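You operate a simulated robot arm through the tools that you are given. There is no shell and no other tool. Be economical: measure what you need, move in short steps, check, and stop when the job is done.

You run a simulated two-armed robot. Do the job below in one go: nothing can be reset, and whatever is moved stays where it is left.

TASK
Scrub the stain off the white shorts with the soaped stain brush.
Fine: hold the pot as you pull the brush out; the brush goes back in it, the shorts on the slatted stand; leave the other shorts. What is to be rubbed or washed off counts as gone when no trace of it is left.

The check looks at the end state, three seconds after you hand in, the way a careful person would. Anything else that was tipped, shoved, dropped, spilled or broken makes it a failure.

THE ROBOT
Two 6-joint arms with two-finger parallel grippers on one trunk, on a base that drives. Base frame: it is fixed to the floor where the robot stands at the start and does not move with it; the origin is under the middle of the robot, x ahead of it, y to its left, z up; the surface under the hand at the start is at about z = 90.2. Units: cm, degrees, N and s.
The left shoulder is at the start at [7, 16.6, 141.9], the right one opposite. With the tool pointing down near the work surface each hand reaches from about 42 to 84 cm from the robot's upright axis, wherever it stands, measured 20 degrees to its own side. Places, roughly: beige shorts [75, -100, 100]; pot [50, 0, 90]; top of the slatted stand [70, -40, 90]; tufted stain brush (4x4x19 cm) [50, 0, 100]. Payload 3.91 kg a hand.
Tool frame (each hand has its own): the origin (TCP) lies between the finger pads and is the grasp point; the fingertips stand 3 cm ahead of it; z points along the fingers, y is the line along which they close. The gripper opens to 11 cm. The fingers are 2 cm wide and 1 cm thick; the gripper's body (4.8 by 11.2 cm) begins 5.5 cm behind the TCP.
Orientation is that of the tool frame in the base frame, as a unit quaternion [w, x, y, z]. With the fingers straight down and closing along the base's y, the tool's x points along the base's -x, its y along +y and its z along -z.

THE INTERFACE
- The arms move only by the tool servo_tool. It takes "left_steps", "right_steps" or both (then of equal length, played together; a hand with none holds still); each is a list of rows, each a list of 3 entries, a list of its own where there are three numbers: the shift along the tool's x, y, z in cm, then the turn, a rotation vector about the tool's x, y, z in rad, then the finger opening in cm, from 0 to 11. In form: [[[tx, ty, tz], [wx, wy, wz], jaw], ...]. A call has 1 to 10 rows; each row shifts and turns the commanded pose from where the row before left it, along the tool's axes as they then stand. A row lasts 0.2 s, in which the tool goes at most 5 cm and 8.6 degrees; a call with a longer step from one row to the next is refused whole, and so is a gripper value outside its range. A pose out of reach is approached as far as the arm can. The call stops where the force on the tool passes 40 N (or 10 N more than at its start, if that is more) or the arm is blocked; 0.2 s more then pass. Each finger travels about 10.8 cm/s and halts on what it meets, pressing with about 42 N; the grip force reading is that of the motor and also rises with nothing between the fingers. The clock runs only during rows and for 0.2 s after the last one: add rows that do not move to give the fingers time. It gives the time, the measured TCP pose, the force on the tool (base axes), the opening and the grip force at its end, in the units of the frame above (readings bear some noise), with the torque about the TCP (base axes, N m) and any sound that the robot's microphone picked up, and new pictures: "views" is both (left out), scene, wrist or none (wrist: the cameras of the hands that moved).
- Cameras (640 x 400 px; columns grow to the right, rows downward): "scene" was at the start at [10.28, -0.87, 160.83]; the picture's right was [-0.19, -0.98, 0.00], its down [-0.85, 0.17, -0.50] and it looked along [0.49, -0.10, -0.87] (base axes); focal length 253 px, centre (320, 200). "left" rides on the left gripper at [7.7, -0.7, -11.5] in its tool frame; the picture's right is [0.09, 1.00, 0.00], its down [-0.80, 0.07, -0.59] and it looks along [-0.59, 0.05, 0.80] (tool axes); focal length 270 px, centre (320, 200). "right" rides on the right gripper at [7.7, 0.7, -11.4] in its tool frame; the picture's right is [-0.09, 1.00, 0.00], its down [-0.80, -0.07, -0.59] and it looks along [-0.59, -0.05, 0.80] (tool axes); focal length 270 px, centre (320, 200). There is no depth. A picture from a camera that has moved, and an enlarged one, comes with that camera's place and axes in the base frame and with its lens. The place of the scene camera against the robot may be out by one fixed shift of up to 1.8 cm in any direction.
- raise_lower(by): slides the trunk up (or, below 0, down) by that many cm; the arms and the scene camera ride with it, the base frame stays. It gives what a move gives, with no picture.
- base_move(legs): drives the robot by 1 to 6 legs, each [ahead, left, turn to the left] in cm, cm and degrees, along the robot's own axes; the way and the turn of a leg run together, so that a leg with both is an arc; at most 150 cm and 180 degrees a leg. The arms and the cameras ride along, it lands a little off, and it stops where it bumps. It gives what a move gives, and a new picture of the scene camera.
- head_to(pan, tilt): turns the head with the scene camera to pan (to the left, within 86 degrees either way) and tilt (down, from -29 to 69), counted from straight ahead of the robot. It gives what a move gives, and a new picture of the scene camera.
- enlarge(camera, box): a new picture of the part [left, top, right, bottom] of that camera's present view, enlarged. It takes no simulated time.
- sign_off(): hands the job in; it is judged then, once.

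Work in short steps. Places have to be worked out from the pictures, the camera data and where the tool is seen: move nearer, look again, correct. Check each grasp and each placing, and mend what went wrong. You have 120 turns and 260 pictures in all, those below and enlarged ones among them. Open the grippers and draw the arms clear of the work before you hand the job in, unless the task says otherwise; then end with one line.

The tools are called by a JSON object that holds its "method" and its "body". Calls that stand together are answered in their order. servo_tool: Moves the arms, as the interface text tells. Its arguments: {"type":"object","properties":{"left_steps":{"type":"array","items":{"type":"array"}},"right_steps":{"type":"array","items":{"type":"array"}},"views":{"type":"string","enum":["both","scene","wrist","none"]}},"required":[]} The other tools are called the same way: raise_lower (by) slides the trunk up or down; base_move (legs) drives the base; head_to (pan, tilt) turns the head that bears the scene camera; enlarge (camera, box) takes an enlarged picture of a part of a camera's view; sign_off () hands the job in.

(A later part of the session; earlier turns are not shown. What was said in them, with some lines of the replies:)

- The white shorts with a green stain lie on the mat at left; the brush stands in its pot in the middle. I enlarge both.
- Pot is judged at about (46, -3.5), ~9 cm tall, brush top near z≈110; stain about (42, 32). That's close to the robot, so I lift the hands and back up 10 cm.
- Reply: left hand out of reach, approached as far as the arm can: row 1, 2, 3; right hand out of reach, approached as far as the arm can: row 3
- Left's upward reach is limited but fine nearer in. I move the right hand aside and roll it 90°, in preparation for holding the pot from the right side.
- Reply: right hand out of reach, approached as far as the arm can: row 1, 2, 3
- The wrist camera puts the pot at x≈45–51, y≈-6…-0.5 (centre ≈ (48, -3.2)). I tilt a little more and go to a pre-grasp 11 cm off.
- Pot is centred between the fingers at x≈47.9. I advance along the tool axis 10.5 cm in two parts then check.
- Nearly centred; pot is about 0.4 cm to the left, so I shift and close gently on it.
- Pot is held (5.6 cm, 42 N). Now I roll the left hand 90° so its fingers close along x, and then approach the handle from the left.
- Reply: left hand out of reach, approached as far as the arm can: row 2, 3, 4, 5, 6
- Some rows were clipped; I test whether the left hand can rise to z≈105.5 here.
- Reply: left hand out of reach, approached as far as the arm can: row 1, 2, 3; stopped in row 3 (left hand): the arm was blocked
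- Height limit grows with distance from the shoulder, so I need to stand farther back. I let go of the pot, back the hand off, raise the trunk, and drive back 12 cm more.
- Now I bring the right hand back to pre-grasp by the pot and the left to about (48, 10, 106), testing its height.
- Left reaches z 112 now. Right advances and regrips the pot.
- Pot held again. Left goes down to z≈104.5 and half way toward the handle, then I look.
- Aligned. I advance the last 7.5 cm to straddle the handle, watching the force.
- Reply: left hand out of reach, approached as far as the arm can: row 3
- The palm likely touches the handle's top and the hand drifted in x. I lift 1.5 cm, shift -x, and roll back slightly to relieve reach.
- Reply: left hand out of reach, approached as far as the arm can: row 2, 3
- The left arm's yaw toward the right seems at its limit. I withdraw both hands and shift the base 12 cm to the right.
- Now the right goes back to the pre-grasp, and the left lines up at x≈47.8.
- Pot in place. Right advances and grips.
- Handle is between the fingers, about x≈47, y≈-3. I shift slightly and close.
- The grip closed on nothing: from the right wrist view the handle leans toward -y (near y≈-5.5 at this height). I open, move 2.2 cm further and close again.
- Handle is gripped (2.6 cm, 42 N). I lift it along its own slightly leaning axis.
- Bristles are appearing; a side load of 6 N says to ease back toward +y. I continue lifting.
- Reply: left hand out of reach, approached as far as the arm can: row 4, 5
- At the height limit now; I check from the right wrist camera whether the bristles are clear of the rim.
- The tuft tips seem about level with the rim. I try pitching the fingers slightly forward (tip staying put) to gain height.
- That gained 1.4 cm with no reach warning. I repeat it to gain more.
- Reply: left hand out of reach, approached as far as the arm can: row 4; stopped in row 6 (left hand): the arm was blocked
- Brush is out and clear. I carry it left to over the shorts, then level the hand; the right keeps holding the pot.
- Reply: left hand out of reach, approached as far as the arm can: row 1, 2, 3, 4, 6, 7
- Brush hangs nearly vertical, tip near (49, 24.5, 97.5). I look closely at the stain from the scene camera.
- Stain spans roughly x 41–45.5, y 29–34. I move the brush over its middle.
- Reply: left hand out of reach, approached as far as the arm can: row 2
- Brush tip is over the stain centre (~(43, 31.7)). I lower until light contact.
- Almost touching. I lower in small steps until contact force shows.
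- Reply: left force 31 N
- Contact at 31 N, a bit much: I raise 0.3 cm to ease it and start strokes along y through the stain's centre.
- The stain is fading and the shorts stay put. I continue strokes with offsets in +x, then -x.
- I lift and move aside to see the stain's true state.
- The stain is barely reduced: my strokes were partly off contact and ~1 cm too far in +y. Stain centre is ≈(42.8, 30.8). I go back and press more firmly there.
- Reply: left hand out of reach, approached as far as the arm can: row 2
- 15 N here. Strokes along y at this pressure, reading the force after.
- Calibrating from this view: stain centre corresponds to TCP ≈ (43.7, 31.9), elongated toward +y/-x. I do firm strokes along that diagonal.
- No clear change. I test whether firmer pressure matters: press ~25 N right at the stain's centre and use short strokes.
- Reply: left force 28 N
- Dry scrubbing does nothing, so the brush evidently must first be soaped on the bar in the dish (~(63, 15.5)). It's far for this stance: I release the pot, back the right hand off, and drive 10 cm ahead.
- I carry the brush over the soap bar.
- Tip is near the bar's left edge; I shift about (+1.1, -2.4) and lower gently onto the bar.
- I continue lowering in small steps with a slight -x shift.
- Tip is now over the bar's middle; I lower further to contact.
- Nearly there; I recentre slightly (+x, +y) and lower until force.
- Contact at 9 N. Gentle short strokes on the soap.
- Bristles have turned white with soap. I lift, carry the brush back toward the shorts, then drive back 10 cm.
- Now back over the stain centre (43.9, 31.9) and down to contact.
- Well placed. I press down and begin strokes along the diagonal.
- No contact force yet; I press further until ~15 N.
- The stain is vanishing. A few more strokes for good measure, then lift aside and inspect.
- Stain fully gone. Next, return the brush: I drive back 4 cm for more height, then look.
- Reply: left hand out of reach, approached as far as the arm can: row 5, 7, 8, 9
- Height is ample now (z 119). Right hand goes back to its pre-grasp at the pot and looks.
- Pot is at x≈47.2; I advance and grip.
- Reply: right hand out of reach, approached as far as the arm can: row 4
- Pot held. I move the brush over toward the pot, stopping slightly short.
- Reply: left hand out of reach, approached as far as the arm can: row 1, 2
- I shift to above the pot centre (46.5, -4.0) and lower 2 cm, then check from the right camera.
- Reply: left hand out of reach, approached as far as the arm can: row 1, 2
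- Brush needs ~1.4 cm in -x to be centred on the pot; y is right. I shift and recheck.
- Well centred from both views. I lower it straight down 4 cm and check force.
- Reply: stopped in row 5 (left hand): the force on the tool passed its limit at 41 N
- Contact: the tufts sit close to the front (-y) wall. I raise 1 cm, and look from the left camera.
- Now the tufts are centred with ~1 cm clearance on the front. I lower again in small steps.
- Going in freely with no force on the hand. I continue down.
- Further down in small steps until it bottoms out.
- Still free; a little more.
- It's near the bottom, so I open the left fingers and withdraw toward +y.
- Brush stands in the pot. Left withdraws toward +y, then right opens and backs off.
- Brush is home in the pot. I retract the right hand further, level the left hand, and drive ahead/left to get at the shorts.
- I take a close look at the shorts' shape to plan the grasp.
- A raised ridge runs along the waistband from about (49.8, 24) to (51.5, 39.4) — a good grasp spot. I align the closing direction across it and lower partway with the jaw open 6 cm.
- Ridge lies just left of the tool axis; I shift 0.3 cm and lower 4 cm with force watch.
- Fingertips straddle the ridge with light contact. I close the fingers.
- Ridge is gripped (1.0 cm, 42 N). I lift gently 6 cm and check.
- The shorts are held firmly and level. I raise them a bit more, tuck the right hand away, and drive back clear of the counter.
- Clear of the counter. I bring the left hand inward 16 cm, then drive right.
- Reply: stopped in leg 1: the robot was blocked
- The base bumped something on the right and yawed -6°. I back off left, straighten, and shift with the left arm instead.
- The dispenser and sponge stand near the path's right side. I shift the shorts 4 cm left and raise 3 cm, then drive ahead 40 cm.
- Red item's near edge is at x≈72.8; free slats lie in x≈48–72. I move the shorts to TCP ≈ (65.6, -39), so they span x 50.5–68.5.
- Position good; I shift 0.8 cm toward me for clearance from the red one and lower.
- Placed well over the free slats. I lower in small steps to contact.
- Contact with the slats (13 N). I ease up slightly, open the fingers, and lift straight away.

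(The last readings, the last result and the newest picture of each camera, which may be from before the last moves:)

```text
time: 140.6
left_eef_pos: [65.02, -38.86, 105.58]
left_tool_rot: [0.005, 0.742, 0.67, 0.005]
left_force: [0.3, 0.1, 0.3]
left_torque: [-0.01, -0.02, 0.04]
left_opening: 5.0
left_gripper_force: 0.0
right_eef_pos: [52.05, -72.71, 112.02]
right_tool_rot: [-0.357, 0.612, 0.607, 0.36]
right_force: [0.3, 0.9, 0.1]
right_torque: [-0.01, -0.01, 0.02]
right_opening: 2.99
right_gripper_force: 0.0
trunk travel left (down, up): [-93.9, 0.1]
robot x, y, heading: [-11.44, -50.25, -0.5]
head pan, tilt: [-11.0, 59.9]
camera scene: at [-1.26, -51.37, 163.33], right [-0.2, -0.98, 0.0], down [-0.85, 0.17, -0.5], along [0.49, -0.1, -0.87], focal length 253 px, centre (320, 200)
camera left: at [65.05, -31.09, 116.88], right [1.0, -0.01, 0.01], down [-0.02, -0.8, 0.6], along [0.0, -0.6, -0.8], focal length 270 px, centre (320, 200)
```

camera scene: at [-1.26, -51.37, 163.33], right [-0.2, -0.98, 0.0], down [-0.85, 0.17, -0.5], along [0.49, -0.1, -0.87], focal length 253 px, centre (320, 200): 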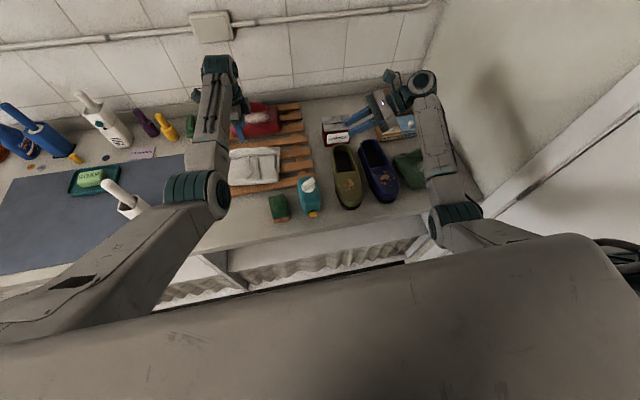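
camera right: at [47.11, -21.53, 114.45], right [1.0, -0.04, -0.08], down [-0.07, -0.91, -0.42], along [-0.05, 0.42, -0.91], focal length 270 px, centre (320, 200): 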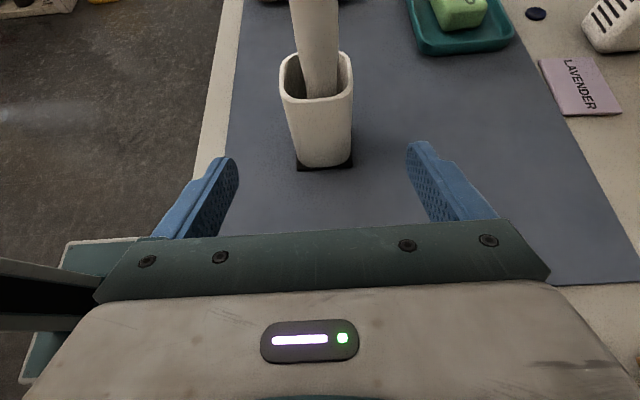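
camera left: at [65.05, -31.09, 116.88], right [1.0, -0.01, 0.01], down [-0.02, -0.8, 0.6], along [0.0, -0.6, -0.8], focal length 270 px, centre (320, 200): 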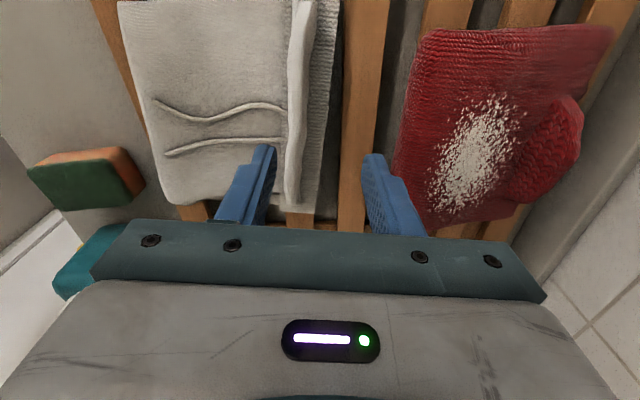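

Shorts rest on the slats. I drive back clear and take a final look.

{"method": "servo_tool", "body": {"left_steps": [[[0, 0, -2], [0, 0, 0], 6], [[0, 0, -2], [0, 0, 0], 8]], "right_steps": [[[0, 0, 0], [0, 0, 0], 5], [[0, 0, 0], [0, 0, 0], 7]], "views": "none"}}

{"method": "base_move", "body": {"legs": [[-38, 0, 0]]}}

{"method": "head_to", "body": {"pan": 8, "tilt": 45}}

```text
time: 141.2
left_eef_pos: [65.0, -38.95, 109.8]
left_tool_rot: [0.006, 0.742, 0.67, 0.006]
left_force: [-0.5, 0.0, 0.7]
left_torque: [0.0, 0.02, 0.02]
left_opening: 8.0
left_gripper_force: 0.1
right_eef_pos: [52.13, -72.79, 112.05]
right_tool_rot: [-0.356, 0.612, 0.607, 0.361]
right_force: [-0.6, 0.2, 0.8]
right_torque: [-0.02, 0.0, 0.0]
right_opening: 6.97
right_gripper_force: 0.0
trunk travel left (down, up): [-93.9, 0.1]
robot x, y, heading: [-11.51, -50.14, -0.5]
head pan, tilt: [-11.0, 59.9]
```

```text
time: 143.6
left_eef_pos: [27.46, -38.9, 109.66]
left_tool_rot: [0.004, 0.743, 0.669, 0.004]
left_force: [0.3, -0.1, 0.1]
left_torque: [0.0, 0.03, -0.01]
left_opening: 8.0
left_gripper_force: 0.1
right_eef_pos: [14.37, -72.59, 111.85]
right_tool_rot: [-0.358, 0.612, 0.606, 0.36]
right_force: [-0.2, -0.2, -0.9]
right_torque: [0.0, 0.02, 0.01]
right_opening: 6.99
right_gripper_force: 0.1
trunk travel left (down, up): [-93.9, 0.1]
robot x, y, heading: [-49.35, -50.37, -0.6]
head pan, tilt: [-11.0, 59.9]
camera scene: at [-38.78, -51.11, 163.3], right [-0.2, -0.98, 0.0], down [-0.85, 0.17, -0.5], along [0.49, -0.1, -0.87], focal length 253 px, centre (320, 200)
```

scene: 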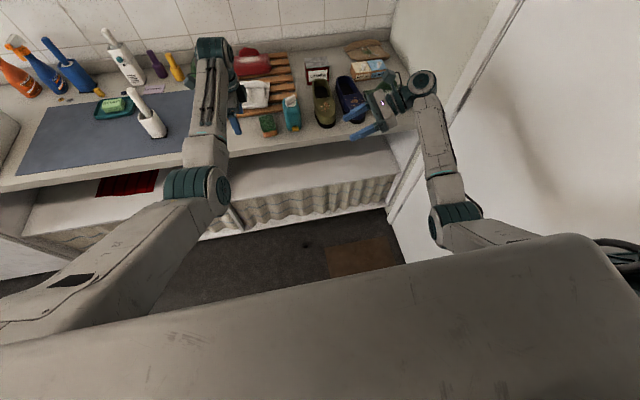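

```text
time: 144.4
left_eef_pos: [27.29, -38.89, 109.76]
left_tool_rot: [0.005, 0.742, 0.67, 0.005]
left_force: [0.0, 0.1, -0.1]
left_torque: [0.01, -0.01, 0.0]
left_opening: 8.02
left_gripper_force: 0.1
right_eef_pos: [14.1, -72.55, 112.01]
right_tool_rot: [-0.356, 0.613, 0.606, 0.362]
right_force: [-0.3, 0.2, -0.7]
right_torque: [-0.01, -0.04, -0.03]
right_opening: 7.01
right_gripper_force: 0.1
trunk travel left (down, up): [-93.9, 0.1]
robot x, y, heading: [-49.33, -50.1, -0.7]
head pan, tilt: [8.0, 45.0]
camera scene: at [-37.67, -48.72, 165.27], right [0.13, -0.99, 0.0], down [-0.7, -0.09, -0.71], along [0.7, 0.09, -0.71], focal length 253 px, centre (320, 200)
```

scene: 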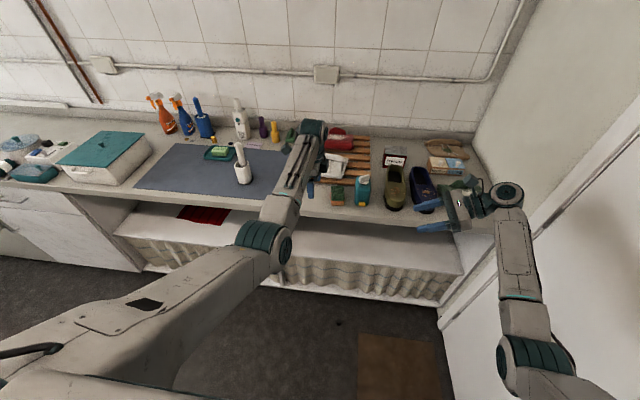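

{"method": "enlarge", "body": {"camera": "scene", "box": [190, 120, 390, 220]}}

```text
3.20 times, centred on (290, 170) of scene
camera zoom: at [-37.67, -48.72, 165.27], right [0.13, -0.99, 0.0], down [-0.7, -0.09, -0.71], along [0.7, 0.09, -0.71], focal length 809 px, centre (416, 296)
```

zoom: 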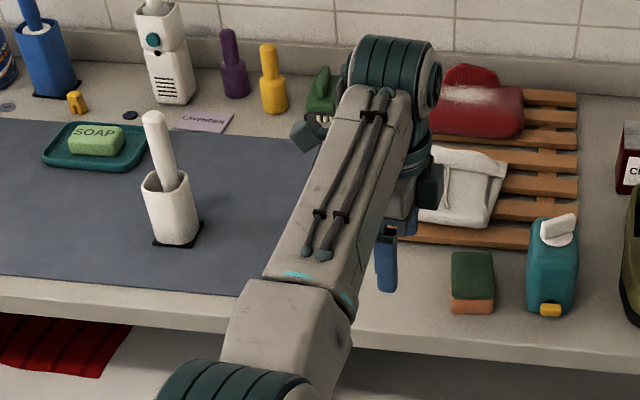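

The shorts lie clean on the slats, the brush stands in its pot, and everything else is undisturbed. Both hands are open and clear, so I hand in.

{"method": "sign_off", "body": {}}

```text
The job is handed in.
```

The stain is off the white shorts. They lie on the slatted stand, the brush is back in its pot, and the other shorts were left alone. The brush took nothing off dry, so I soaped it on the bar in the dish first. The base also bumped something to its right once while carrying the shorts, but nothing looked moved afterwards.
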